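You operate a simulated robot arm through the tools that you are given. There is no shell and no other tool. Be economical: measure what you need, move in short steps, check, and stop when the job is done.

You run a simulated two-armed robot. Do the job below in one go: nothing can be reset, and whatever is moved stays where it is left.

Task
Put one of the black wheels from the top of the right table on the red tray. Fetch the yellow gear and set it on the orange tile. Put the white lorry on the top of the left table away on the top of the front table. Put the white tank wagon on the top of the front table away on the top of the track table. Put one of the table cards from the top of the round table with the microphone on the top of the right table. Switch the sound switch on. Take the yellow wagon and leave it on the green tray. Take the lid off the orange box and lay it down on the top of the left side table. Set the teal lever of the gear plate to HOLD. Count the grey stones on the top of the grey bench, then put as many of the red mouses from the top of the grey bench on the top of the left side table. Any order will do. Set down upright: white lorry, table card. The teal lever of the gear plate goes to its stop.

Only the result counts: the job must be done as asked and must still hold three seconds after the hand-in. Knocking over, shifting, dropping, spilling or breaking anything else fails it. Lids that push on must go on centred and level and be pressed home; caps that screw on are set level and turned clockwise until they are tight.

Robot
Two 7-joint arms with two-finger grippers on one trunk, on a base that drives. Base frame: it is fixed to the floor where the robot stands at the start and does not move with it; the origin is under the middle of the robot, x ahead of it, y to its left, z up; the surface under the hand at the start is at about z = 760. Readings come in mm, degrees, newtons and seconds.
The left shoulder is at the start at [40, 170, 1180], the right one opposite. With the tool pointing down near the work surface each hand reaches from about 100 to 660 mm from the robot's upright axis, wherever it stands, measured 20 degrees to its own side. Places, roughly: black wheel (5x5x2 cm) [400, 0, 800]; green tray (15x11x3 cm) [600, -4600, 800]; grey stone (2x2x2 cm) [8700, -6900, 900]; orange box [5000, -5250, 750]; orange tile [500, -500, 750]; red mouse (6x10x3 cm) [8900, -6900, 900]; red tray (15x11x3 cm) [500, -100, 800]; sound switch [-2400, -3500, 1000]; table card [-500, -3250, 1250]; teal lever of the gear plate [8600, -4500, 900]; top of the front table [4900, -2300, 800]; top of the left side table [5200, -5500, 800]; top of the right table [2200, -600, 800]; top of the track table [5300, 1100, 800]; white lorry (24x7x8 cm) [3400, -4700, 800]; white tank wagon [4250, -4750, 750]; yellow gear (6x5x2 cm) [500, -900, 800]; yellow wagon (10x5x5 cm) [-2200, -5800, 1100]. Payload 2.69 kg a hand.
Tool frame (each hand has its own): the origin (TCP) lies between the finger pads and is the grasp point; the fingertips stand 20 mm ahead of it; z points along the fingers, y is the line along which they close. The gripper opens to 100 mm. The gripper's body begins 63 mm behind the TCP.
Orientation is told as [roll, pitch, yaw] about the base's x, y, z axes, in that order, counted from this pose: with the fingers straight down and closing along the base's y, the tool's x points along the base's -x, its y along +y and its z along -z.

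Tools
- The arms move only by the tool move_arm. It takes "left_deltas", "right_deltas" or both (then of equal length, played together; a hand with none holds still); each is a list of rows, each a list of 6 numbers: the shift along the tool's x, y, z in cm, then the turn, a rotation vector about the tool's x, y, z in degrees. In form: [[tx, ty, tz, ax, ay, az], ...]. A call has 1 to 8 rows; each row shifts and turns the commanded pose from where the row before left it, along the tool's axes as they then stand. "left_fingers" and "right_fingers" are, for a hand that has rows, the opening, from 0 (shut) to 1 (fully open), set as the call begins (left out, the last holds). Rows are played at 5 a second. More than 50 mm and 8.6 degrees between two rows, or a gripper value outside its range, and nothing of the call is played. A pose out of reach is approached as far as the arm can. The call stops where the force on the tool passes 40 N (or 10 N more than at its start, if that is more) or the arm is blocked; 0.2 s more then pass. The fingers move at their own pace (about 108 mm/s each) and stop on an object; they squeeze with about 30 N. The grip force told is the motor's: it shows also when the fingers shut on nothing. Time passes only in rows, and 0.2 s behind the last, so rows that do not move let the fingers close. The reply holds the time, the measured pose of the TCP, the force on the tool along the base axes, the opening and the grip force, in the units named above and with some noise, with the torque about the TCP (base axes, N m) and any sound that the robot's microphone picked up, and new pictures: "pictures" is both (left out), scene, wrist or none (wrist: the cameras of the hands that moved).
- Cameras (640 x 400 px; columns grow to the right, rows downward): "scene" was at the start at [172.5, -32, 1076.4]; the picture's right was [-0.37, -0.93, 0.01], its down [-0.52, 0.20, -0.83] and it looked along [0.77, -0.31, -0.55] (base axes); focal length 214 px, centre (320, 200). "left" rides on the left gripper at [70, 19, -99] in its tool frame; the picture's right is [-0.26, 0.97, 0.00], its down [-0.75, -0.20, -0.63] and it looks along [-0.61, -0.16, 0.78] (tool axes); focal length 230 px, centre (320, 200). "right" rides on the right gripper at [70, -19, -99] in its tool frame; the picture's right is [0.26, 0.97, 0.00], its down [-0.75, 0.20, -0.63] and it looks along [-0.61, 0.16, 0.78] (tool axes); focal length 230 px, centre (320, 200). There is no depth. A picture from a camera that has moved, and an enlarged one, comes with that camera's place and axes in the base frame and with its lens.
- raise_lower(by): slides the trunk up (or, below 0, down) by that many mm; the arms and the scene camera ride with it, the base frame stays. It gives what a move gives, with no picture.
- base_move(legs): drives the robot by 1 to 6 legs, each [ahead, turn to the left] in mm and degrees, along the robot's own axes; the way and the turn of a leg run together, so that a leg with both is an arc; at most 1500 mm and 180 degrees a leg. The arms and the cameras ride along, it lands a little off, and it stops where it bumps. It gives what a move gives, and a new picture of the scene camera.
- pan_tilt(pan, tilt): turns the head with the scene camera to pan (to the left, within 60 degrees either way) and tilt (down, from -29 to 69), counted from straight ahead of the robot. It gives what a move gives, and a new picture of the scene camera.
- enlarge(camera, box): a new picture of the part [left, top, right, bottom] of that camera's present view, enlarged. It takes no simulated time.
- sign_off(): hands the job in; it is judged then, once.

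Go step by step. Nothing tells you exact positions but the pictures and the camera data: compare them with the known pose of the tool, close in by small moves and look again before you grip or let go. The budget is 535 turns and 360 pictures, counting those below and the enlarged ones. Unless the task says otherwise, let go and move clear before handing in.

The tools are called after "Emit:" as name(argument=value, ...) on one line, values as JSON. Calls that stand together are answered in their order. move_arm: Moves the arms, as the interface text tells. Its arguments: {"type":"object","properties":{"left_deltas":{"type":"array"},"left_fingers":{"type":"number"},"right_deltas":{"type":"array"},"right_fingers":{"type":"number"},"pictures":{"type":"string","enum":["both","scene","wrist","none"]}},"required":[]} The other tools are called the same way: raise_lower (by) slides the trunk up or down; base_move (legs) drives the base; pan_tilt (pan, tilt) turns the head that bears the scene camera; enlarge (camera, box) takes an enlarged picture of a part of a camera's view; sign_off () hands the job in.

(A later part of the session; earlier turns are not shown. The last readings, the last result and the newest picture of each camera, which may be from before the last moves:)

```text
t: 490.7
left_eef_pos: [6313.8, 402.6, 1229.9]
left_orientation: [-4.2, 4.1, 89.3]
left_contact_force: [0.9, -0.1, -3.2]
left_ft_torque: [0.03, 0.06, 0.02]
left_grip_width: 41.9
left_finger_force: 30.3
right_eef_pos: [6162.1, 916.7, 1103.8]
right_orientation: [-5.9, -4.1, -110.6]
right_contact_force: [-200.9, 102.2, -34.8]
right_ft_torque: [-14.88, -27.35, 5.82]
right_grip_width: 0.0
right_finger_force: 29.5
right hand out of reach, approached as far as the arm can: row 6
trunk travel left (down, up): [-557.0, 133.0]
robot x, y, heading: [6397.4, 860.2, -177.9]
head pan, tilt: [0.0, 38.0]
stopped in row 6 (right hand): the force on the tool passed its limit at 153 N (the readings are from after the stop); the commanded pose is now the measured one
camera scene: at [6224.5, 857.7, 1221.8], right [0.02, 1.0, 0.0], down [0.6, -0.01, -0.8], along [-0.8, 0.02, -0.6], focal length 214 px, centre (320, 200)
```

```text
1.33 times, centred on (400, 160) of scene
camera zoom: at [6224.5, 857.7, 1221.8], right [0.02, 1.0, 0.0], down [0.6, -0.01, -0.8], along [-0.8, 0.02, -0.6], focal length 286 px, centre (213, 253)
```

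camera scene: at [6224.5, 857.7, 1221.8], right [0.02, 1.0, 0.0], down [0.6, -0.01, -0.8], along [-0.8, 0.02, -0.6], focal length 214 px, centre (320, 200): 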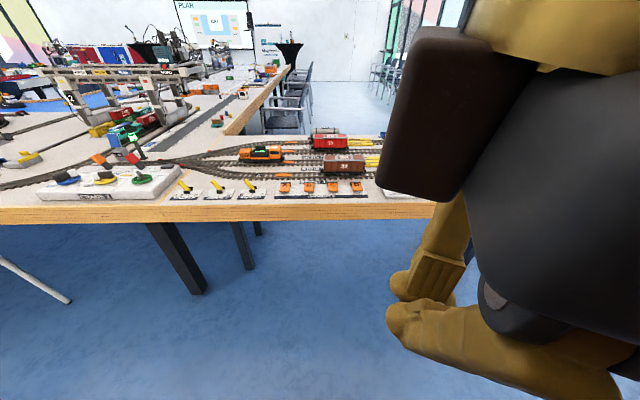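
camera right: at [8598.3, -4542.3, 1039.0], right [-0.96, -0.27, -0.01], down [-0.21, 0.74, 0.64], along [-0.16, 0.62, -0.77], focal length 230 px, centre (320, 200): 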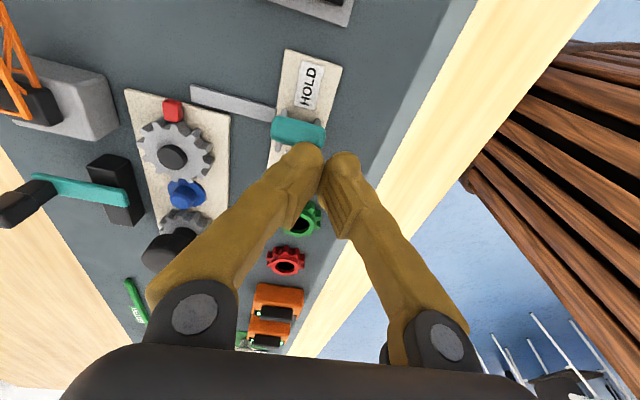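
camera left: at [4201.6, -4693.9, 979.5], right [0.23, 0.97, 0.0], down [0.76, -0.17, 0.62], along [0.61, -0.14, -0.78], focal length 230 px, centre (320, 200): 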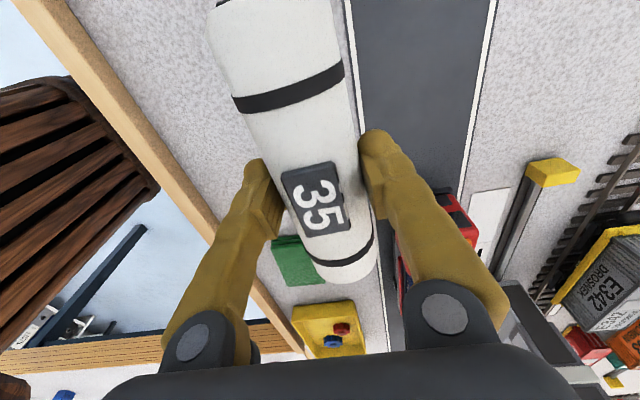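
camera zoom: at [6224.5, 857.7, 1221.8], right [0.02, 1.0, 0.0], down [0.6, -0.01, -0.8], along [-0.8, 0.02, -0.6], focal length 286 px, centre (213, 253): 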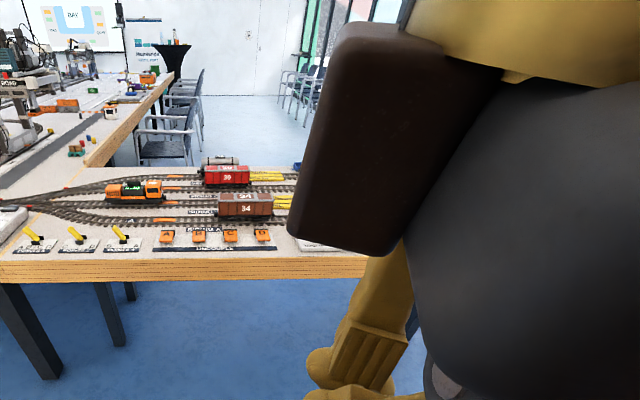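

I mis-signed the direction and brought the hand against the robot itself. I'll move it away forward and outward.

Emit:
move_arm(right_deltas=[[0, -4, 0, 0, 0, 0], [0, -4, 0, 0, 0, 0], [3.0, -3.0, 0, 0, 0, 0], [3.5, -3.0, 0, 0, 0, 0], [3.5, -3.0, 0, 0, 0, 0], [4, -1, 0, 0, 0, 0], [4, -1, 0, 0, 0, 0]], left_deltas=[[0, 4, 0, -4, 0, 0], [0, 4, 0, 0, 0, 0], [0, 4, 0, 0, 0, 0], [0, 0, 0, 0, 0, 0], [0, 0, 0, 0, 0, 0], [0, 0, 0, 0, 0, 0], [0, 0, 0, 0, 0, 0]], pictures="scene")

```text
t: 492.3
left_eef_pos: [6187.1, 413.9, 1224.9]
left_orientation: [1.1, 2.8, 89.6]
left_contact_force: [-0.2, 0.3, -2.4]
left_ft_torque: [0.02, 0.02, -0.03]
left_grip_width: 41.7
left_finger_force: 30.0
left hand out of reach, approached as far as the arm can: row 1
right_eef_pos: [6063.0, 1147.0, 1100.3]
right_orientation: [-3.2, -3.1, -108.6]
right_contact_force: [0.1, -0.3, -0.5]
right_ft_torque: [-0.01, 0.02, 0.02]
right_grip_width: 0.0
right_finger_force: 29.7
trunk travel left (down, up): [-557.0, 133.0]
robot x, y, heading: [6398.7, 859.1, -178.1]
head pan, tilt: [0.0, 38.0]
camera scene: at [6222.6, 855.3, 1218.2], right [-0.03, 1.0, 0.0], down [0.63, 0.02, -0.78], along [-0.78, -0.03, -0.63], focal length 214 px, centre (320, 200)
```

scene: 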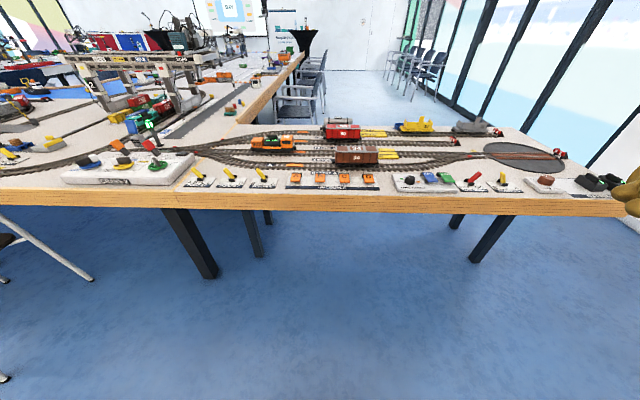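

Emit:
enlarge(camera="scene", box=[130, 100, 390, 230])

Emit:
enlarge(camera="scene", box=[370, 100, 630, 230])

```text
2.46 times, centred on (260, 165) of scene
camera zoom: at [6222.6, 855.3, 1218.2], right [-0.03, 1.0, 0.0], down [0.63, 0.02, -0.78], along [-0.78, -0.03, -0.63], focal length 528 px, centre (468, 286)
```

zoom: 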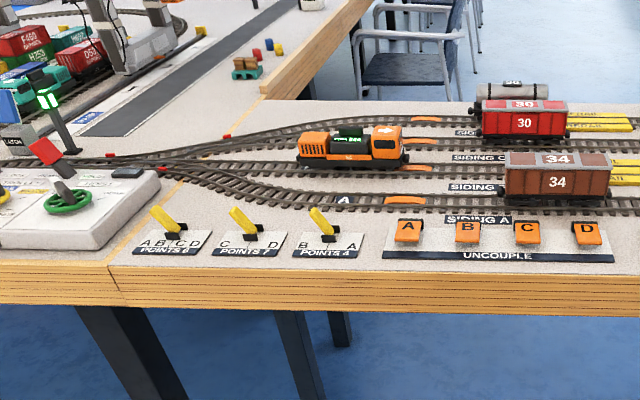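

```text
2.46 times, centred on (500, 165) of scene
camera zoom: at [6222.6, 855.3, 1218.2], right [-0.03, 1.0, 0.0], down [0.63, 0.02, -0.78], along [-0.78, -0.03, -0.63], focal length 528 px, centre (-123, 286)
```

zoom: 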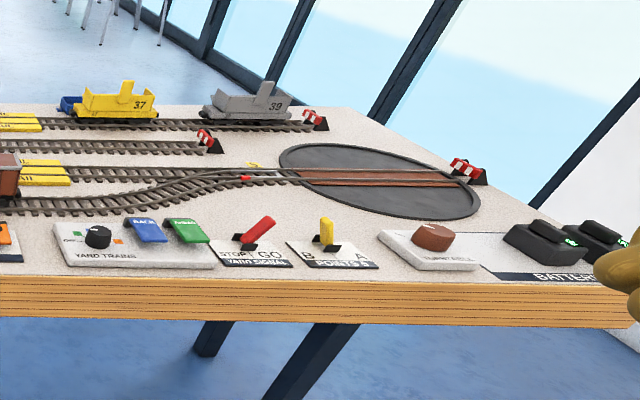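

The track table begins at the seam y≈327, and there is a free strip behind the POINTS plates around x≈5475, y 440–625. I'll drive up to it.

Emit:
base_move(legs=[[240, 20], [230, -20]])

Emit:
pan_tilt(pan=20, tilt=40)

```text
t: 495.4
left_eef_pos: [5740.0, 312.4, 1224.0]
left_orientation: [1.1, 2.8, 90.0]
left_contact_force: [0.2, 1.2, -2.3]
left_ft_torque: [0.0, 0.05, 0.03]
left_grip_width: 41.7
left_finger_force: 29.8
right_eef_pos: [5608.6, 1043.8, 1100.9]
right_orientation: [-3.3, -3.2, -108.1]
right_contact_force: [0.5, -0.5, 0.7]
right_ft_torque: [-0.03, 0.08, 0.0]
right_grip_width: 0.0
right_finger_force: 29.3
trunk travel left (down, up): [-557.0, 133.0]
robot x, y, heading: [5945.7, 745.1, -177.4]
head pan, tilt: [0.0, 38.0]
camera scene: at [5771.2, 742.4, 1218.5], right [-0.04, 1.0, 0.0], down [0.63, 0.03, -0.78], along [-0.78, -0.03, -0.63], focal length 214 px, centre (320, 200)
```

scene: 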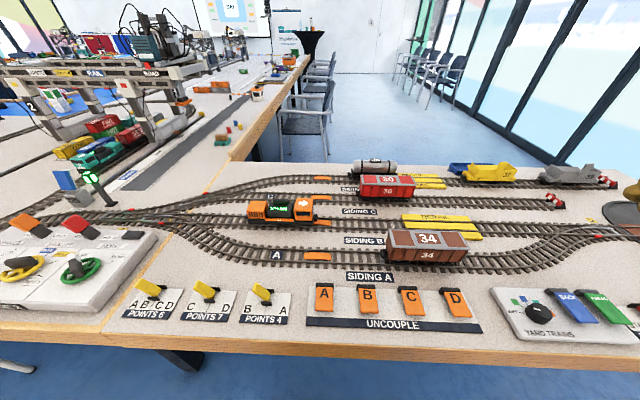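

```text
t: 496.3
left_eef_pos: [5760.5, 313.4, 1217.7]
left_orientation: [-1.2, 2.5, 90.0]
left_contact_force: [0.8, 0.2, -2.7]
left_ft_torque: [0.02, 0.0, 0.01]
left_grip_width: 41.7
left_finger_force: 29.7
right_eef_pos: [5621.6, 1042.4, 1106.3]
right_orientation: [-4.0, -3.6, -108.2]
right_contact_force: [-0.2, 0.6, -0.4]
right_ft_torque: [-0.03, 0.0, 0.0]
right_grip_width: 0.0
right_finger_force: 29.5
trunk travel left (down, up): [-557.0, 133.0]
robot x, y, heading: [5942.6, 746.4, -177.3]
head pan, tilt: [20.0, 40.0]
camera scene: at [5775.8, 713.2, 1215.2], right [-0.38, 0.92, -0.01], down [0.61, 0.25, -0.76], along [-0.7, -0.29, -0.66], focal length 214 px, centre (320, 200)
```

scene: 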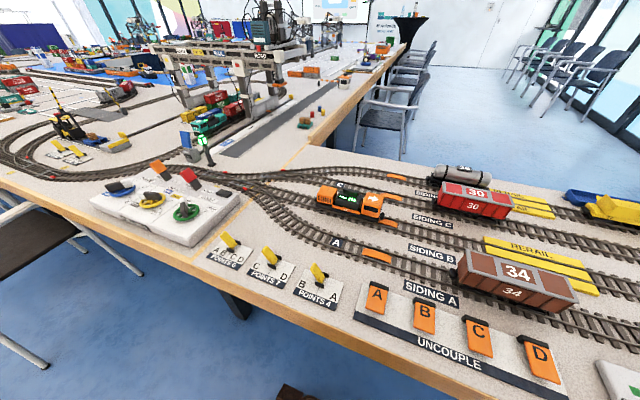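

Emit:
enlarge(camera="scene", box=[190, 170, 430, 320])

```text
2.67 times, centred on (310, 245) of scene
camera zoom: at [5775.8, 713.2, 1215.2], right [-0.38, 0.92, -0.01], down [0.61, 0.25, -0.76], along [-0.7, -0.29, -0.66], focal length 572 px, centre (347, 80)
```

zoom: 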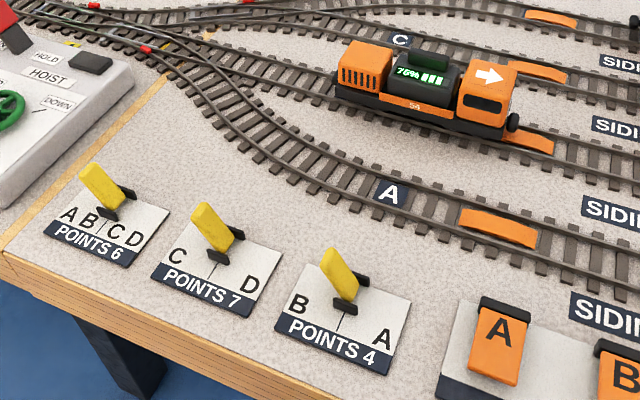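

The clearest spot is between the POINTS plates and the curved track, centre about [5487,425], with the axis about 10° off y. I'll lower the trunk and bring the tank wagon above it.

Emit:
raise_lower(by=-150)

Emit:
move_arm(left_deltas=[[-1.87, 4.4, 0, -1, -2.5, 0], [-1.87, 4.5, 0, 0, 0, 0], [-1.87, 4.5, 0, 0, 0, 0], [-1.87, 4.5, 0, 0, 0, 0], [-1.87, 4.5, 0, 0, 0, 0], [-1.87, 4.5, 0, 0, 0, 0], [0, 0, 0, 0, 0, 5], [0, 0, 0, 0, 0, 5]], pictures="both")

```text
t: 498.0
left_eef_pos: [5759.7, 313.8, 1069.3]
left_orientation: [-0.8, 2.6, 89.9]
left_contact_force: [0.2, -0.2, -1.6]
left_ft_torque: [0.02, 0.05, -0.03]
left_grip_width: 42.0
left_finger_force: 30.0
right_eef_pos: [5622.8, 1043.5, 956.0]
right_orientation: [-3.9, -3.4, -108.2]
right_contact_force: [0.3, -0.1, 0.1]
right_ft_torque: [0.01, 0.01, 0.0]
right_grip_width: 0.0
right_finger_force: 29.7
trunk travel left (down, up): [-407.0, 283.0]
robot x, y, heading: [5943.5, 748.2, -177.7]
head pan, tilt: [20.0, 40.0]
```

```text
t: 499.8
left_eef_pos: [5486.2, 426.2, 1088.1]
left_orientation: [2.7, 0.7, 79.9]
left_contact_force: [-0.5, -0.3, -4.3]
left_ft_torque: [-0.02, -0.01, 0.01]
left_grip_width: 41.9
left_finger_force: 30.3
right_eef_pos: [5621.4, 1043.7, 956.7]
right_orientation: [-4.0, -3.5, -108.2]
right_contact_force: [-0.3, -0.8, 0.5]
right_ft_torque: [0.02, -0.03, -0.02]
right_grip_width: 0.0
right_finger_force: 29.9
trunk travel left (down, up): [-407.0, 283.0]
robot x, y, heading: [5948.8, 748.7, -177.6]
head pan, tilt: [20.0, 40.0]
camera scene: at [5778.2, 713.5, 1065.1], right [-0.38, 0.92, -0.01], down [0.61, 0.25, -0.76], along [-0.7, -0.29, -0.66], focal length 214 px, centre (320, 200)
camera left: at [5461.0, 361.3, 1189.0], right [-0.91, 0.42, 0.04], down [0.36, 0.71, 0.61], along [0.23, 0.57, -0.79], focal length 230 px, centre (320, 200)
```

scene: 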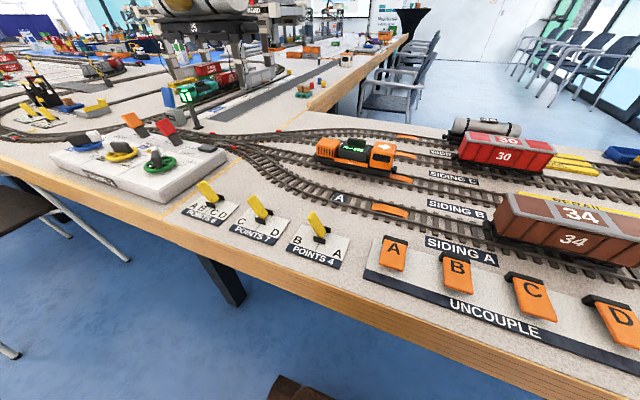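
left: 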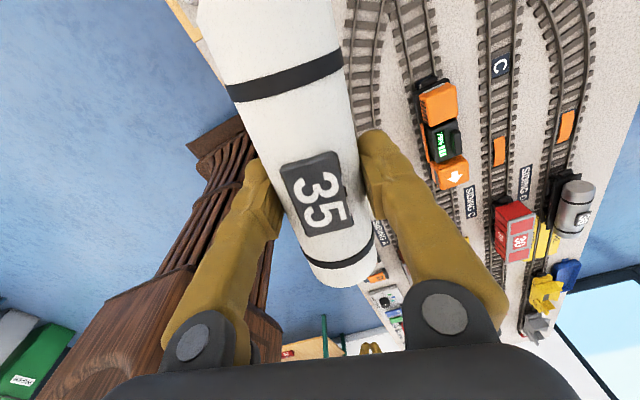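

Emit:
move_arm(left_deltas=[[0, 0, 3, 2.7, -0.7, 0], [0, 0, 4.5, 0, 0, 0], [0, 0, 4.5, 0, 0, 0], [0, 0, 4.5, 0, 0, 0], [0, 0, 2, 0, 0, 0], [0, 0, 0, 0, 0, 0]], pictures="none")

Emit:
enlarge(camera="scene", box=[150, 90, 390, 270])

```text
t: 501.2
left_eef_pos: [5484.8, 424.9, 902.1]
left_orientation: [0.1, 0.0, 80.0]
left_contact_force: [0.3, 0.7, -2.3]
left_ft_torque: [0.05, 0.02, -0.03]
left_grip_width: 41.9
left_finger_force: 30.0
right_eef_pos: [5623.0, 1045.4, 957.1]
right_orientation: [-4.0, -3.5, -108.2]
right_contact_force: [0.6, -0.7, 0.5]
right_ft_torque: [0.01, 0.02, 0.02]
right_grip_width: 0.0
right_finger_force: 29.4
trunk travel left (down, up): [-407.0, 283.0]
robot x, y, heading: [5947.3, 747.5, -177.2]
head pan, tilt: [20.0, 40.0]
```

```text
2.22 times, centred on (270, 180) of scene
camera zoom: at [5778.8, 713.7, 1065.3], right [-0.38, 0.92, -0.01], down [0.61, 0.25, -0.76], along [-0.7, -0.29, -0.66], focal length 477 px, centre (431, 244)
```

zoom: 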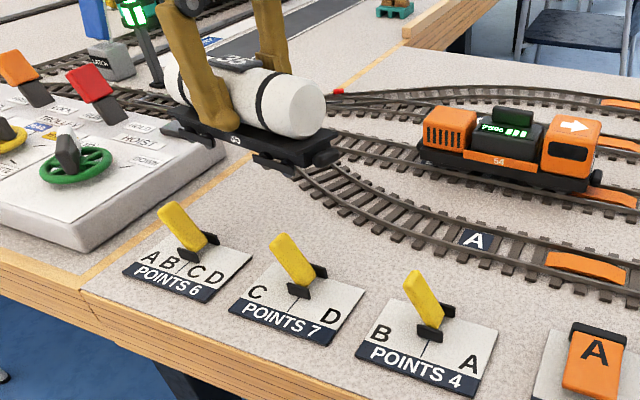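

The controller box on the left makes this spot too tight. I'll raise the wagon again and look over the rest of the track table.

Emit:
move_arm(left_deltas=[[0, 0, -4.5, 0, 0, 0], [0, 0, -4.5, 0, 0, 0], [0, 0, -4.5, 0, 0, 0], [0, 0, 0, 0, 0, 0]], pictures="none")

Emit:
raise_lower(by=280)

Emit:
pan_tilt(pan=-35, tilt=40)

```text
t: 502.2
left_eef_pos: [5482.7, 426.4, 1039.3]
left_orientation: [0.0, 0.0, 79.9]
left_contact_force: [-1.0, -1.2, -3.0]
left_ft_torque: [0.02, -0.01, 0.0]
left_grip_width: 41.9
left_finger_force: 30.0
right_eef_pos: [5622.2, 1044.4, 956.2]
right_orientation: [-4.0, -3.4, -108.2]
right_contact_force: [-0.2, -0.6, -0.4]
right_ft_torque: [0.01, -0.03, 0.0]
right_grip_width: 0.0
right_finger_force: 29.3
trunk travel left (down, up): [-407.0, 283.0]
robot x, y, heading: [5944.2, 745.7, -177.3]
head pan, tilt: [20.0, 40.0]
```

```text
t: 505.1
left_eef_pos: [5484.5, 426.4, 1320.5]
left_orientation: [0.1, 0.0, 80.0]
left_contact_force: [0.2, -0.3, -2.4]
left_ft_torque: [0.02, -0.01, -0.02]
left_grip_width: 41.9
left_finger_force: 30.4
right_eef_pos: [5621.7, 1044.6, 1236.7]
right_orientation: [-4.0, -3.4, -108.2]
right_contact_force: [-0.9, -0.2, -0.1]
right_ft_torque: [-0.01, -0.01, -0.01]
right_grip_width: 0.0
right_finger_force: 29.7
trunk travel left (down, up): [-687.0, 3.0]
robot x, y, heading: [5944.8, 752.8, -177.5]
head pan, tilt: [20.0, 40.0]
```

```text
t: 506.3
left_eef_pos: [5482.7, 427.3, 1320.2]
left_orientation: [0.1, 0.0, 79.9]
left_contact_force: [-0.3, -0.1, -2.7]
left_ft_torque: [0.04, -0.03, 0.01]
left_grip_width: 41.9
left_finger_force: 30.0
right_eef_pos: [5622.3, 1044.0, 1236.6]
right_orientation: [-4.1, -3.4, -108.3]
right_contact_force: [-0.3, 0.6, 0.1]
right_ft_torque: [-0.01, -0.03, 0.02]
right_grip_width: 0.0
right_finger_force: 29.4
trunk travel left (down, up): [-687.0, 3.0]
robot x, y, heading: [5943.0, 751.6, -177.4]
head pan, tilt: [-35.0, 40.0]
camera scene: at [5780.7, 791.5, 1345.4], right [0.54, 0.84, 0.01], down [0.56, -0.34, -0.76], along [-0.64, 0.41, -0.65], focal length 214 px, centre (320, 200)
```

scene: 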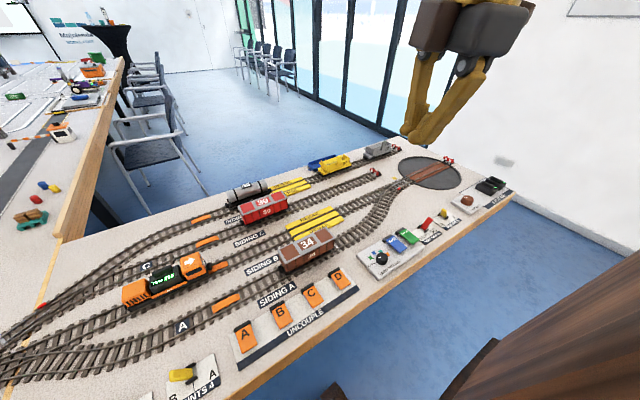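

Emit:
enlarge(camera="scene", box=[290, 140, 530, 290])

```text
2.67 times, centred on (410, 215) of scene
camera zoom: at [5780.7, 791.5, 1345.4], right [0.54, 0.84, 0.01], down [0.56, -0.34, -0.76], along [-0.64, 0.41, -0.65], focal length 572 px, centre (80, 160)
```

zoom: 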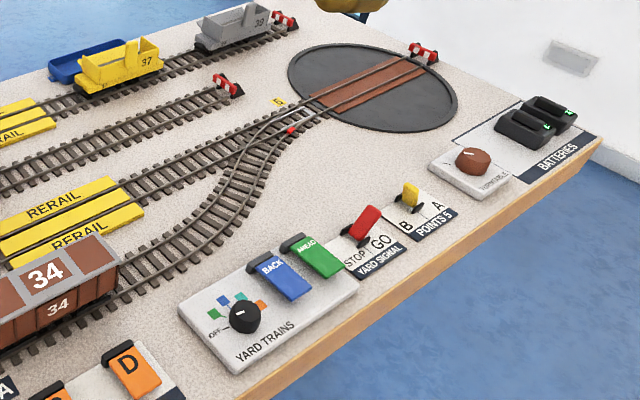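

A good free strip lies between the siding curve and the YARD plates, around [5460,1450]. I'll move the base north to reach it.

Emit:
base_move(legs=[[-150, 0], [0, -44], [0, -44], [800, 0], [0, 44], [0, 44]])

```text
t: 512.5
left_eef_pos: [5755.2, 1202.6, 1332.4]
left_orientation: [1.6, 0.2, -7.9]
left_contact_force: [0.3, 0.4, -2.6]
left_ft_torque: [-0.02, -0.03, -0.01]
left_grip_width: 41.7
left_finger_force: 29.5
right_eef_pos: [6380.3, 1105.8, 1250.0]
right_orientation: [-7.3, -4.3, 163.9]
right_contact_force: [0.9, 0.6, 0.2]
right_ft_torque: [-0.03, -0.02, 0.01]
right_grip_width: 0.1
right_finger_force: 29.2
trunk travel left (down, up): [-687.0, 3.0]
robot x, y, heading: [6085.0, 790.8, 92.6]
head pan, tilt: [-35.0, 40.0]
stopped in leg 4: the robot was blocked; the commanded pose is now the measured one
camera scene: at [6125.3, 959.2, 1345.1], right [0.85, -0.53, 0.01], down [-0.34, -0.56, -0.76], along [0.41, 0.64, -0.65], focal length 214 px, centre (320, 200)
```

scene: 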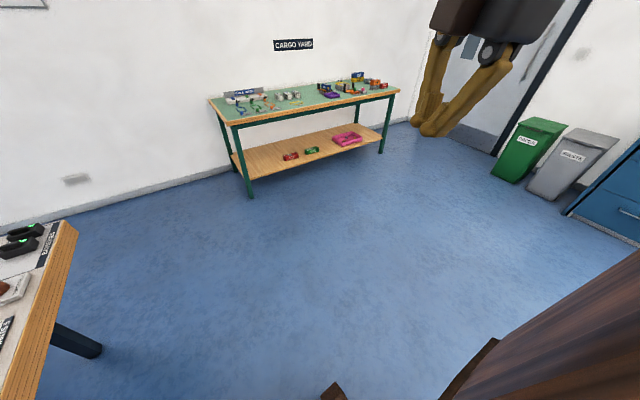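

Free floor ahead; I'll retry the rest of the route.

Emit:
base_move(legs=[[760, 0], [0, 44], [0, 44], [120, 0]])

```text
t: 521.6
left_eef_pos: [5530.6, 1255.7, 1343.1]
left_orientation: [2.9, 0.6, 78.7]
left_contact_force: [-0.8, 0.3, -2.9]
left_ft_torque: [0.01, -0.11, -0.03]
left_grip_width: 41.4
left_finger_force: 29.9
right_eef_pos: [5680.8, 1867.8, 1251.2]
right_orientation: [-6.2, -4.4, -109.2]
right_contact_force: [-0.5, 0.2, -1.5]
right_ft_torque: [-0.01, -0.09, -0.01]
right_grip_width: 0.1
right_finger_force: 29.6
trunk travel left (down, up): [-687.0, 3.0]
robot x, y, heading: [5931.1, 1555.4, 179.1]
head pan, tilt: [-35.0, 40.0]
camera scene: at [5814.4, 1609.3, 1349.9], right [0.59, 0.81, -0.01], down [0.51, -0.38, -0.77], along [-0.63, 0.45, -0.63], focal length 214 px, centre (320, 200)
```

scene: 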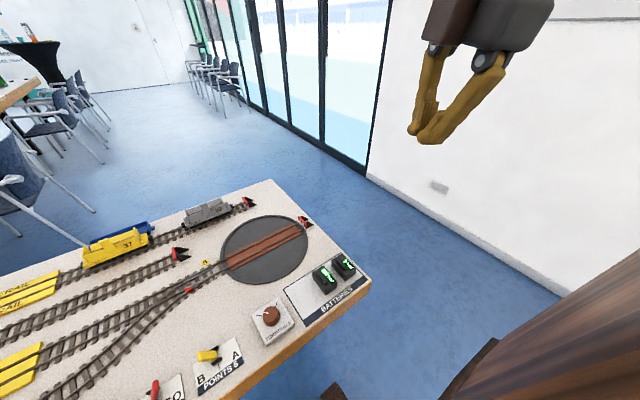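

Emit:
raise_lower(by=-280)

Emit:
pan_tilt(pan=5, tilt=42)

Emit:
enlarge(camera="scene", box=[140, 120, 440, 320])

```text
t: 524.4
left_eef_pos: [5508.6, 1256.2, 1056.0]
left_orientation: [2.0, 0.2, 78.7]
left_contact_force: [-0.5, 0.4, -2.4]
left_ft_torque: [0.02, -0.03, 0.01]
left_grip_width: 41.7
left_finger_force: 30.1
right_eef_pos: [5644.6, 1874.4, 969.7]
right_orientation: [-7.3, -4.2, -109.4]
right_contact_force: [0.3, -0.3, 0.0]
right_ft_torque: [0.02, 0.0, 0.0]
right_grip_width: 0.0
right_finger_force: 29.5
trunk travel left (down, up): [-407.0, 283.0]
robot x, y, heading: [5928.9, 1555.2, 179.2]
head pan, tilt: [-35.0, 40.0]
```

```text
t: 525.5
left_eef_pos: [5510.0, 1255.6, 1054.1]
left_orientation: [2.0, 0.1, 78.7]
left_contact_force: [0.1, -0.1, -2.2]
left_ft_torque: [0.04, 0.01, 0.01]
left_grip_width: 41.6
left_finger_force: 29.8
right_eef_pos: [5644.9, 1873.5, 970.4]
right_orientation: [-7.3, -4.2, -109.4]
right_contact_force: [-0.4, -0.9, -0.5]
right_ft_torque: [-0.02, 0.02, -0.01]
right_grip_width: 0.0
right_finger_force: 29.8
trunk travel left (down, up): [-407.0, 283.0]
robot x, y, heading: [5930.8, 1552.5, 179.2]
head pan, tilt: [5.0, 42.0]
camera scene: at [5761.7, 1553.5, 1062.2], right [-0.07, 1.0, 0.0], down [0.68, 0.05, -0.73], along [-0.73, -0.05, -0.68], focal length 214 px, centre (320, 200)
```

scene: 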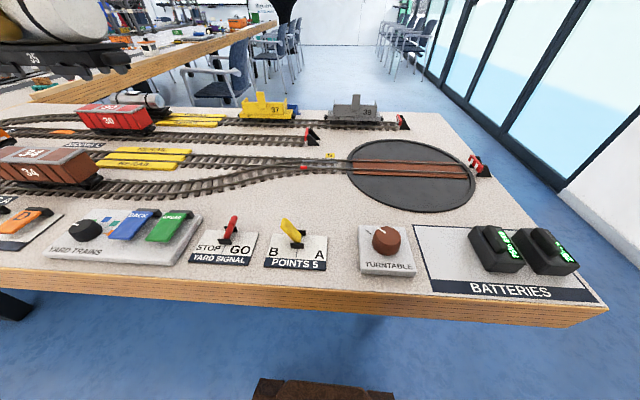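

```text
2.00 times, centred on (290, 220) of scene
camera zoom: at [5761.7, 1553.5, 1062.2], right [-0.07, 1.0, 0.0], down [0.68, 0.05, -0.73], along [-0.73, -0.05, -0.68], focal length 429 px, centre (380, 160)
```

zoom: 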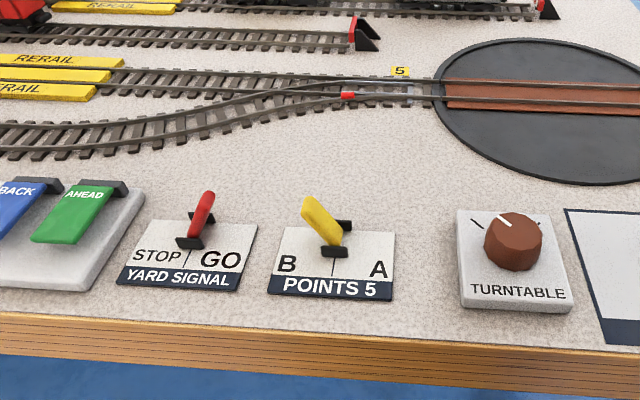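

A roomy free patch: I'll place the wagon at [5460,1465] along y.

Emit:
move_arm(left_deltas=[[-3.9, 1.8, 0, 2, 0, 0], [-3.9, 1.8, 0, 0, 0, 0], [-3.9, 1.8, 0, 0, 0, 0], [-3.9, 1.8, 0, 0, 0, 0], [-3.9, 1.8, 0, 0, 0, 0], [0, 0, 2, 0, 0, -5.6], [0, 0, 4, 0, 0, -5.7], [0, 0, 4.5, 0, 0, 0]], pictures="none")

Emit:
move_arm(left_deltas=[[0, 0, 4, 0, 0, 0], [0, 0, 0, 0, 0, 0]], pictures="scene")

Emit:
enlarge(camera="scene", box=[140, 100, 440, 300])

```text
t: 527.3
left_eef_pos: [5458.4, 1462.2, 948.0]
left_orientation: [0.1, 0.3, 90.2]
left_contact_force: [-0.9, -0.1, -1.7]
left_ft_torque: [0.02, 0.0, 0.03]
left_grip_width: 41.6
left_finger_force: 30.2
right_eef_pos: [5643.8, 1873.1, 970.8]
right_orientation: [-7.3, -4.1, -109.4]
right_contact_force: [0.2, -0.7, 0.4]
right_ft_torque: [-0.01, 0.02, 0.0]
right_grip_width: 0.0
right_finger_force: 29.9
trunk travel left (down, up): [-407.0, 283.0]
robot x, y, heading: [5932.6, 1557.7, 179.2]
head pan, tilt: [5.0, 42.0]
```

```text
t: 527.9
left_eef_pos: [5459.7, 1462.6, 910.5]
left_orientation: [0.2, 0.3, 90.1]
left_contact_force: [-0.6, -0.7, -2.5]
left_ft_torque: [0.03, 0.03, -0.03]
left_grip_width: 41.8
left_finger_force: 29.8
right_eef_pos: [5644.4, 1873.8, 971.7]
right_orientation: [-7.3, -4.2, -109.4]
right_contact_force: [0.3, -0.6, -0.9]
right_ft_torque: [-0.02, -0.03, 0.01]
right_grip_width: 0.0
right_finger_force: 29.8
trunk travel left (down, up): [-407.0, 283.0]
robot x, y, heading: [5929.6, 1556.4, 179.0]
head pan, tilt: [5.0, 42.0]
camera scene: at [5762.4, 1553.6, 1062.4], right [-0.07, 1.0, 0.0], down [0.68, 0.05, -0.73], along [-0.73, -0.05, -0.68], focal length 214 px, centre (320, 200)
```

scene: 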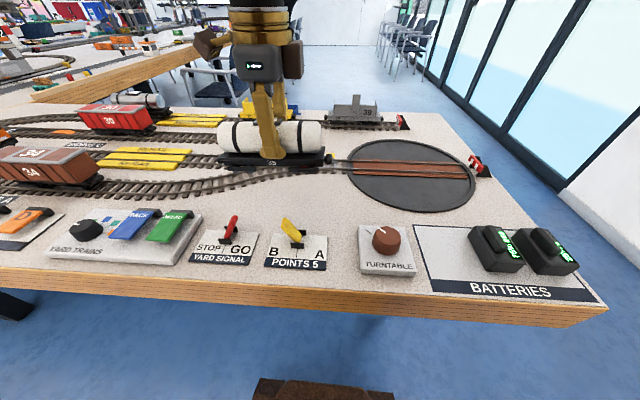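

```text
2.00 times, centred on (290, 200) of scene
camera zoom: at [5762.4, 1553.6, 1062.4], right [-0.07, 1.0, 0.0], down [0.68, 0.05, -0.73], along [-0.73, -0.05, -0.68], focal length 429 px, centre (380, 200)
```

zoom: 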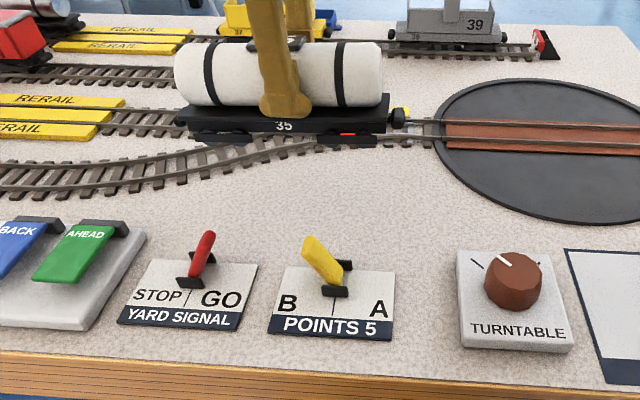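

Emit:
move_arm(left_deltas=[[0, 0, 3, 0, 0, 0], [0, 0, 3, 0, 0, 0], [0, 0, 1.5, 0, 0, 0], [0, 0, 0, 0, 0, 0]], pictures="none")

Emit:
enlarge(camera="scene", box=[140, 100, 440, 300])

```text
t: 528.9
left_eef_pos: [5460.1, 1462.0, 834.9]
left_orientation: [0.0, 0.4, 90.1]
left_contact_force: [-0.5, -1.2, -2.8]
left_ft_torque: [0.02, 0.02, -0.02]
left_grip_width: 42.0
left_finger_force: 30.6
right_eef_pos: [5645.0, 1874.3, 970.3]
right_orientation: [-7.3, -4.2, -109.5]
right_contact_force: [1.0, 0.4, 0.0]
right_ft_torque: [-0.01, 0.02, -0.02]
right_grip_width: 0.0
right_finger_force: 29.7
trunk travel left (down, up): [-407.0, 283.0]
robot x, y, heading: [5937.2, 1557.8, 179.3]
head pan, tilt: [5.0, 42.0]
```

```text
2.00 times, centred on (290, 200) of scene
camera zoom: at [5761.7, 1553.6, 1062.3], right [-0.07, 1.0, 0.0], down [0.68, 0.05, -0.73], along [-0.73, -0.05, -0.68], focal length 429 px, centre (380, 200)
```

zoom: 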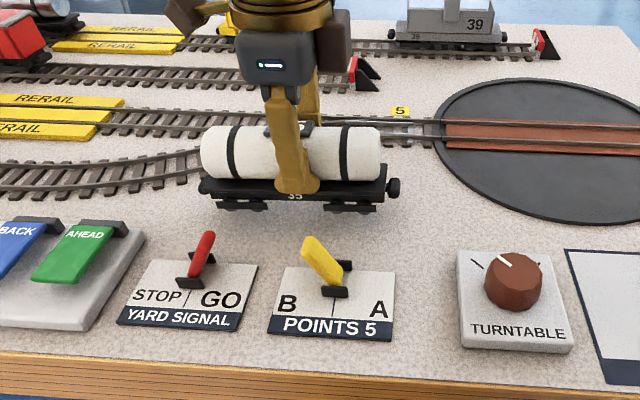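

Emit:
move_arm(left_deltas=[[-0.8, -0.4, 0.4, 0, 0, 0], [0, 0, 0.4, 0, 0, 0], [0, 0, 0, 0, 0, 0]], pictures="none")

Emit:
move_arm(left_deltas=[[0, 0, 0.3, 0, 0, 0], [0, 0, 0.3, 0, 0, 0], [0, 0, 0, 0, 0, 0]], pictures="none")

```text
t: 529.7
left_eef_pos: [5462.7, 1470.6, 826.2]
left_orientation: [0.0, 0.3, 90.1]
left_contact_force: [-0.1, 0.0, -2.0]
left_ft_torque: [0.04, 0.02, 0.0]
left_grip_width: 41.7
left_finger_force: 30.1
right_eef_pos: [5644.3, 1873.2, 970.0]
right_orientation: [-7.2, -4.2, -109.4]
right_contact_force: [0.0, -0.1, -0.1]
right_ft_torque: [0.0, 0.0, -0.02]
right_grip_width: 0.0
right_finger_force: 29.6
trunk travel left (down, up): [-407.0, 283.0]
robot x, y, heading: [5932.9, 1558.7, 179.2]
head pan, tilt: [5.0, 42.0]
```

```text
t: 530.5
left_eef_pos: [5461.3, 1470.4, 819.7]
left_orientation: [-0.1, 0.2, 90.1]
left_contact_force: [0.5, -0.4, -2.7]
left_ft_torque: [0.04, 0.03, -0.01]
left_grip_width: 41.4
left_finger_force: 30.6
right_eef_pos: [5644.5, 1873.7, 970.6]
right_orientation: [-7.4, -4.2, -109.3]
right_contact_force: [-1.2, 0.0, 0.0]
right_ft_torque: [-0.01, 0.03, 0.0]
right_grip_width: 0.1
right_finger_force: 29.6
trunk travel left (down, up): [-407.0, 283.0]
robot x, y, heading: [5932.6, 1556.0, 179.2]
head pan, tilt: [5.0, 42.0]
```

Emit:
move_arm(left_deltas=[[0, 0, 0.3, 0, 0, 0], [0, 0, 0, 0, 0, 0]], pictures="none")

Emit:
move_arm(left_deltas=[[0, 0, 0.3, 0, 0, 0], [0, 0, 0, 0, 0, 0]], pictures="none")

Emit:
enlarge(camera="scene", box=[180, 130, 400, 270])

```text
t: 531.1
left_eef_pos: [5462.3, 1471.5, 817.8]
left_orientation: [0.1, 0.4, 90.0]
left_contact_force: [1.4, -2.4, 12.3]
left_ft_torque: [-0.94, 0.07, 0.12]
left_grip_width: 41.7
left_finger_force: 30.1
right_eef_pos: [5646.6, 1874.5, 970.5]
right_orientation: [-7.3, -4.2, -109.4]
right_contact_force: [0.8, 0.7, 0.7]
right_ft_torque: [0.03, -0.01, 0.01]
right_grip_width: 0.0
right_finger_force: 29.3
trunk travel left (down, up): [-407.0, 283.0]
robot x, y, heading: [5929.1, 1556.9, 179.2]
head pan, tilt: [5.0, 42.0]
```

```text
t: 531.7
left_eef_pos: [5462.8, 1472.9, 815.2]
left_orientation: [0.3, 0.2, 90.1]
left_contact_force: [2.6, 5.2, 25.6]
left_ft_torque: [-0.1, 0.18, -0.02]
left_grip_width: 41.6
left_finger_force: 30.4
right_eef_pos: [5645.9, 1875.1, 971.4]
right_orientation: [-7.3, -4.2, -109.3]
right_contact_force: [0.6, -0.5, 0.0]
right_ft_torque: [-0.03, 0.04, 0.0]
right_grip_width: 0.1
right_finger_force: 29.1
trunk travel left (down, up): [-407.0, 283.0]
robot x, y, heading: [5933.0, 1558.2, 178.9]
head pan, tilt: [5.0, 42.0]
```

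```text
2.86 times, centred on (290, 200) of scene
camera zoom: at [5763.6, 1554.3, 1062.8], right [-0.07, 1.0, 0.0], down [0.68, 0.05, -0.73], along [-0.73, -0.05, -0.68], focal length 613 px, centre (406, 200)
```

zoom: 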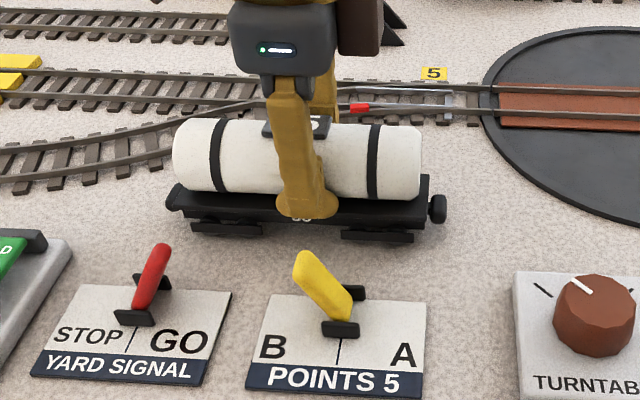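

It stands on the table. I'll release and rise.

Emit:
move_arm(left_deltas=[[0, 0, -0.3, 0, 0, 0], [0, 0, 0, 0, 0, 0]], left_fingers=0.6, pictures="none")

Emit:
move_arm(left_deltas=[[0, 0, -2, 0, 0, 0], [0, 0, -4, 0, 0, 0], [0, 0, -4.5, 0, 0, 0], [0, 0, -4.5, 0, 0, 0], [0, 0, -4.5, 0, 0, 0], [0, 0, -4.5, 0, 0, 0]], left_fingers=0.6, pictures="scene")

```text
t: 532.3
left_eef_pos: [5462.9, 1471.8, 816.2]
left_orientation: [-0.1, 0.4, 90.2]
left_contact_force: [-0.2, -0.4, 0.3]
left_ft_torque: [-0.02, -0.01, 0.0]
left_grip_width: 60.2
left_finger_force: 0.1
right_eef_pos: [5643.5, 1873.1, 970.1]
right_orientation: [-7.3, -4.2, -109.3]
right_contact_force: [-0.3, 0.1, 1.1]
right_ft_torque: [0.0, -0.02, -0.06]
right_grip_width: 0.0
right_finger_force: 29.5
trunk travel left (down, up): [-407.0, 283.0]
robot x, y, heading: [5932.4, 1558.8, 179.2]
head pan, tilt: [5.0, 42.0]
```

```text
t: 533.7
left_eef_pos: [5461.2, 1473.0, 1058.9]
left_orientation: [0.0, 0.4, 90.0]
left_contact_force: [-0.2, 0.4, 0.3]
left_ft_torque: [0.01, 0.02, -0.03]
left_grip_width: 60.0
left_finger_force: 0.1
right_eef_pos: [5645.5, 1873.9, 969.6]
right_orientation: [-7.2, -4.2, -109.4]
right_contact_force: [-0.7, 0.6, 0.3]
right_ft_torque: [0.0, 0.01, 0.01]
right_grip_width: 0.2
right_finger_force: 29.8
trunk travel left (down, up): [-407.0, 283.0]
robot x, y, heading: [5932.6, 1554.8, 179.1]
head pan, tilt: [5.0, 42.0]
camera scene: at [5762.2, 1553.6, 1062.3], right [-0.07, 1.0, 0.0], down [0.68, 0.05, -0.73], along [-0.73, -0.05, -0.68], focal length 214 px, centre (320, 200)
```

scene: 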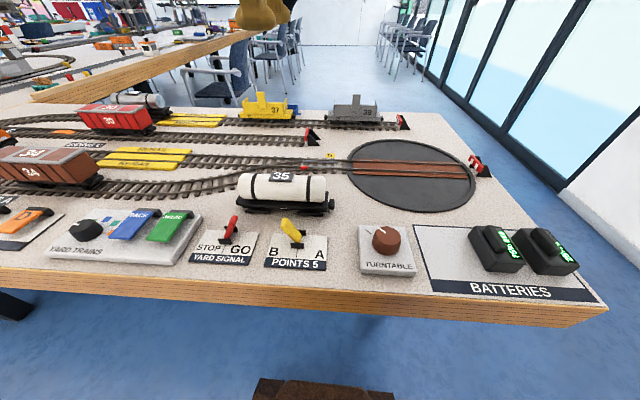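

The tank wagon is on the track table. Now for the mice: I'll spread the arm and drive back south along the aisle.

Emit:
move_arm(left_deltas=[[4.5, 0, 0, 0, 0, 0], [4.5, 0, 0, 0, 0, 0], [4.5, 0, 0, 0, 0, 0], [4.5, 0, 0, 0, 0, 0], [4.5, 0, 0, 0, 0, 0], [0, 0, 0, 0, 0, 0]], left_fingers=1, pictures="none")

Emit:
base_move(legs=[[-700, 0], [0, 30], [0, 30], [0, 31], [1500, 0], [1500, 0]])

```text
t: 535.1
left_eef_pos: [5463.3, 1245.3, 1058.5]
left_orientation: [0.0, 0.3, 90.1]
left_contact_force: [0.3, 0.5, 0.5]
left_ft_torque: [0.03, 0.04, 0.05]
left_grip_width: 99.7
left_finger_force: 0.0
right_eef_pos: [5644.4, 1873.3, 970.5]
right_orientation: [-7.3, -4.1, -109.4]
right_contact_force: [0.9, -1.0, 0.4]
right_ft_torque: [0.02, -0.02, 0.02]
right_grip_width: 0.0
right_finger_force: 29.9
trunk travel left (down, up): [-407.0, 283.0]
robot x, y, heading: [5933.3, 1561.2, 178.7]
head pan, tilt: [5.0, 42.0]
```

```text
t: 557.6
left_eef_pos: [6933.0, -1935.2, 1059.0]
left_orientation: [0.0, 0.2, -179.9]
left_contact_force: [0.3, -1.3, -0.4]
left_ft_torque: [0.01, -0.01, 0.04]
left_grip_width: 100.4
left_finger_force: 0.0
right_eef_pos: [6304.2, -1755.8, 969.8]
right_orientation: [-7.2, -4.1, -19.2]
right_contact_force: [0.4, 0.1, -0.5]
right_ft_torque: [-0.02, -0.01, 0.01]
right_grip_width: 0.1
right_finger_force: 29.4
trunk travel left (down, up): [-407.0, 283.0]
robot x, y, heading: [6623.4, -1465.3, -90.9]
head pan, tilt: [5.0, 42.0]
camera scene: at [6626.7, -1638.4, 1062.2], right [-1.0, -0.08, 0.0], down [-0.05, 0.68, -0.73], along [0.06, -0.73, -0.68], focal length 214 px, centre (320, 200)
```

scene: 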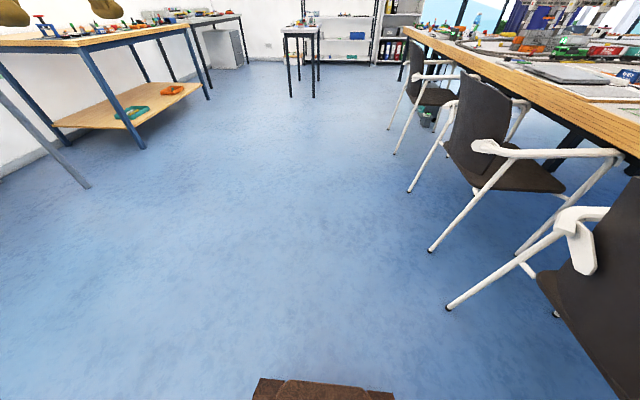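

Emit:
base_move(legs=[[0, 20], [1500, 0], [1500, 0], [960, 0]])

Emit:
pan_tilt(pan=20, tilt=20)

```text
t: 577.8
left_eef_pos: [8351.6, -5557.1, 1065.5]
left_orientation: [0.9, 0.2, -160.8]
left_contact_force: [0.6, -0.2, 0.9]
left_ft_torque: [0.02, -0.01, 0.0]
left_grip_width: 100.0
left_finger_force: 0.0
right_eef_pos: [7696.7, -5621.5, 982.7]
right_orientation: [-11.5, -4.4, -0.3]
right_contact_force: [0.3, 0.2, -0.4]
right_ft_torque: [-0.03, -0.03, -0.05]
right_grip_width: 0.2
right_finger_force: 28.9
trunk travel left (down, up): [-407.0, 283.0]
robot x, y, heading: [7908.3, -5234.9, -71.6]
head pan, tilt: [5.0, 42.0]
camera scene: at [7970.0, -5390.4, 1062.2], right [-0.92, -0.4, 0.0], down [-0.27, 0.63, -0.73], along [0.29, -0.67, -0.68], focal length 214 px, centre (320, 200)
```

scene: 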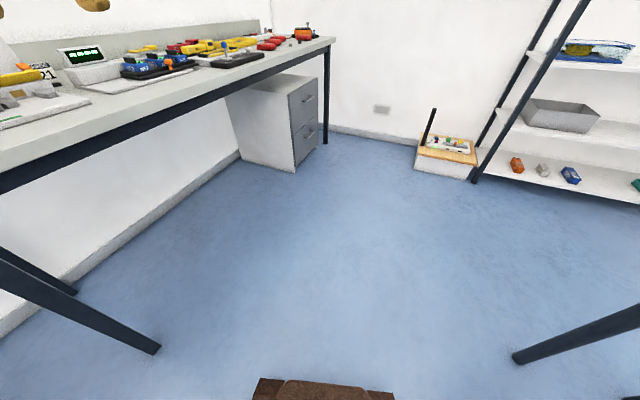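

```text
t: 578.7
left_eef_pos: [8346.1, -5540.9, 1072.6]
left_orientation: [1.8, 0.1, -160.8]
left_contact_force: [-0.4, 0.2, -0.4]
left_ft_torque: [0.02, 0.02, 0.03]
left_grip_width: 99.8
left_finger_force: 0.1
right_eef_pos: [7689.5, -5636.4, 995.1]
right_orientation: [-15.8, -4.3, -0.3]
right_contact_force: [-0.2, -0.6, -0.4]
right_ft_torque: [0.04, 0.02, 0.0]
right_grip_width: 0.1
right_finger_force: 29.6
trunk travel left (down, up): [-407.0, 283.0]
robot x, y, heading: [7909.4, -5230.5, -71.5]
head pan, tilt: [20.0, 20.0]
camera scene: at [7994.9, -5387.6, 1096.3], right [-0.79, -0.62, -0.01], down [-0.22, 0.29, -0.93], along [0.58, -0.73, -0.36], focal length 214 px, centre (320, 200)
```

scene: 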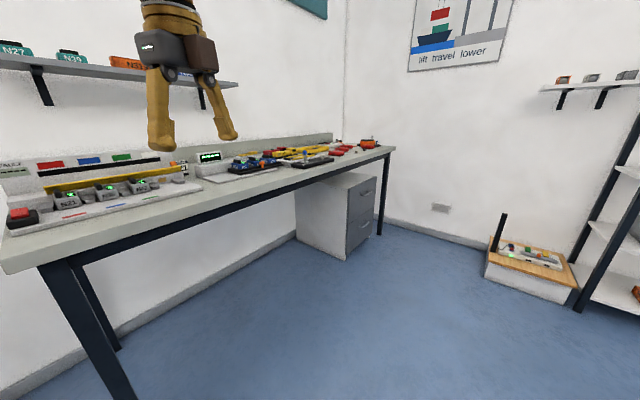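

Emit:
enlarge(camera="scene", box=[200, 120, 410, 200])

```text
3.05 times, centred on (305, 160) of scene
camera zoom: at [7994.9, -5387.6, 1096.3], right [-0.79, -0.62, -0.01], down [-0.22, 0.29, -0.93], along [0.58, -0.73, -0.36], focal length 654 px, centre (366, 322)
```

zoom: 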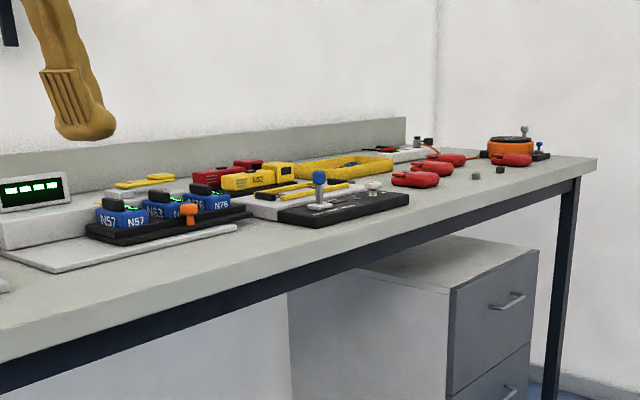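

Four red mice are near the bench's far end, with small stones beside them. I'll raise the trunk and drive along the bench.

Emit:
raise_lower(by=200)

Emit:
base_move(legs=[[0, -10], [1250, 0], [0, 41], [0, 41]])

```text
t: 580.9
left_eef_pos: [8345.1, -5540.0, 1272.5]
left_orientation: [1.9, 0.0, -160.7]
left_contact_force: [0.5, -0.1, -0.1]
left_ft_torque: [0.01, 0.03, -0.01]
left_grip_width: 99.9
left_finger_force: 0.1
right_eef_pos: [7690.3, -5639.6, 1197.4]
right_orientation: [-16.5, -4.5, -0.4]
right_contact_force: [-0.9, -0.3, 0.3]
right_ft_torque: [0.0, 0.0, -0.01]
right_grip_width: 0.0
right_finger_force: 29.5
trunk travel left (down, up): [-607.0, 83.0]
robot x, y, heading: [7905.5, -5231.8, -71.8]
head pan, tilt: [20.0, 20.0]
```

```text
t: 591.7
left_eef_pos: [8516.2, -6138.1, 1272.4]
left_orientation: [1.9, 0.0, -88.8]
left_contact_force: [-0.5, 0.0, 0.4]
left_ft_torque: [-0.03, -0.01, -0.02]
left_grip_width: 99.8
left_finger_force: 0.0
right_eef_pos: [8400.4, -6788.4, 1191.8]
right_orientation: [-12.4, -4.7, 71.6]
right_contact_force: [-0.3, 0.0, -0.1]
right_ft_torque: [-0.01, 0.0, -0.01]
right_grip_width: 0.1
right_finger_force: 28.9
trunk travel left (down, up): [-607.0, 83.0]
robot x, y, heading: [8089.3, -6468.3, 0.1]
head pan, tilt: [20.0, 20.0]
camera scene: at [8267.9, -6431.9, 1296.6], right [0.35, -0.94, -0.01], down [-0.34, -0.12, -0.93], along [0.88, 0.33, -0.36], focal length 214 px, centre (320, 200)
```

scene: 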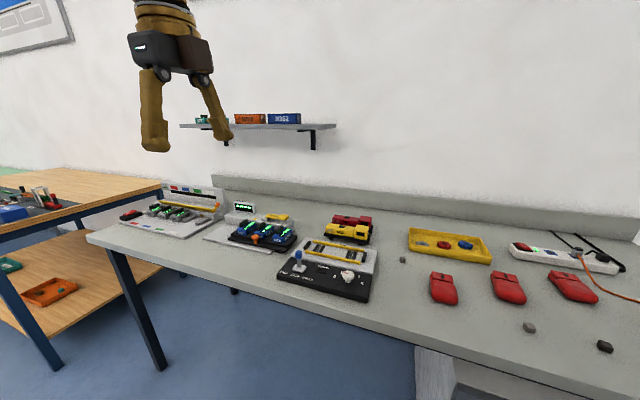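

Emit:
pan_tilt(pan=-12, tilt=32)

Emit:
enlarge(camera="scene", box=[120, 110, 400, 300])

Emit:
enlarge(camera="scene", box=[360, 110, 640, 300])

```text
t: 592.7
left_eef_pos: [8498.9, -6139.4, 1277.5]
left_orientation: [2.7, -0.2, -88.8]
left_contact_force: [0.1, 0.0, -0.4]
left_ft_torque: [0.03, -0.01, 0.02]
left_grip_width: 99.9
left_finger_force: 0.0
right_eef_pos: [8412.7, -6799.6, 1206.2]
right_orientation: [-17.1, -4.9, 71.7]
right_contact_force: [0.3, -0.5, -0.3]
right_ft_torque: [0.0, 0.01, -0.02]
right_grip_width: 0.0
right_finger_force: 29.5
trunk travel left (down, up): [-607.0, 83.0]
robot x, y, heading: [8087.1, -6467.3, 0.1]
head pan, tilt: [-12.0, 32.0]
camera scene: at [8269.3, -6482.6, 1277.2], right [-0.2, -0.98, 0.0], down [-0.53, 0.11, -0.84], along [0.82, -0.17, -0.54], focal length 214 px, centre (320, 200)
```

scene: 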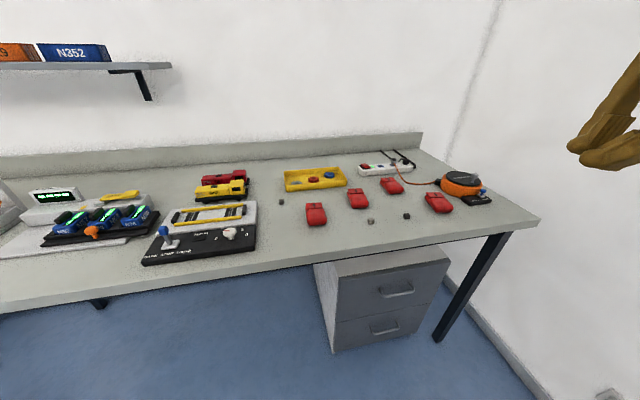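

```text
2.11 times, centred on (260, 205) of scene
camera zoom: at [8269.3, -6482.6, 1277.2], right [-0.2, -0.98, 0.0], down [-0.53, 0.11, -0.84], along [0.82, -0.17, -0.54], focal length 452 px, centre (446, 190)
```

zoom: 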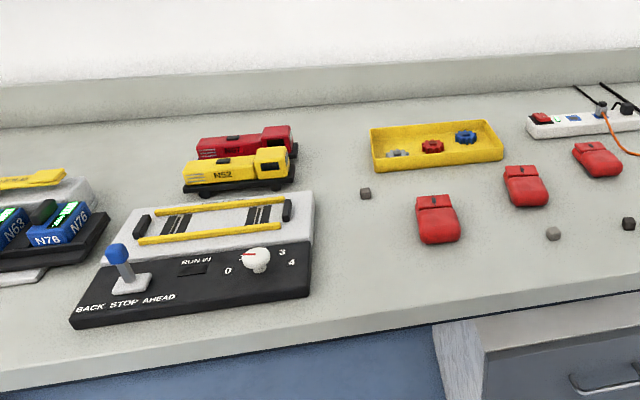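

```text
2.11 times, centred on (500, 205) of scene
camera zoom: at [8269.3, -6482.6, 1277.2], right [-0.2, -0.98, 0.0], down [-0.53, 0.11, -0.84], along [0.82, -0.17, -0.54], focal length 452 px, centre (-59, 190)
```

zoom: 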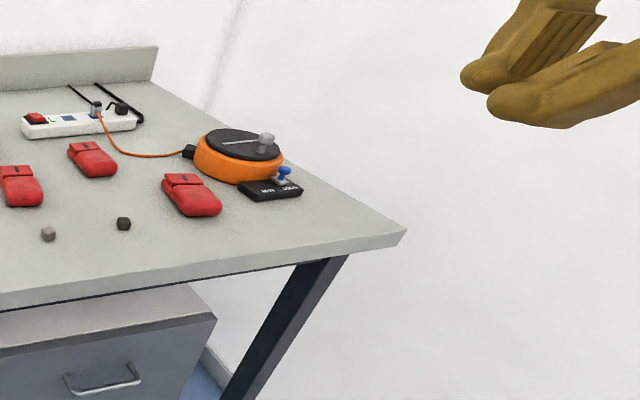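

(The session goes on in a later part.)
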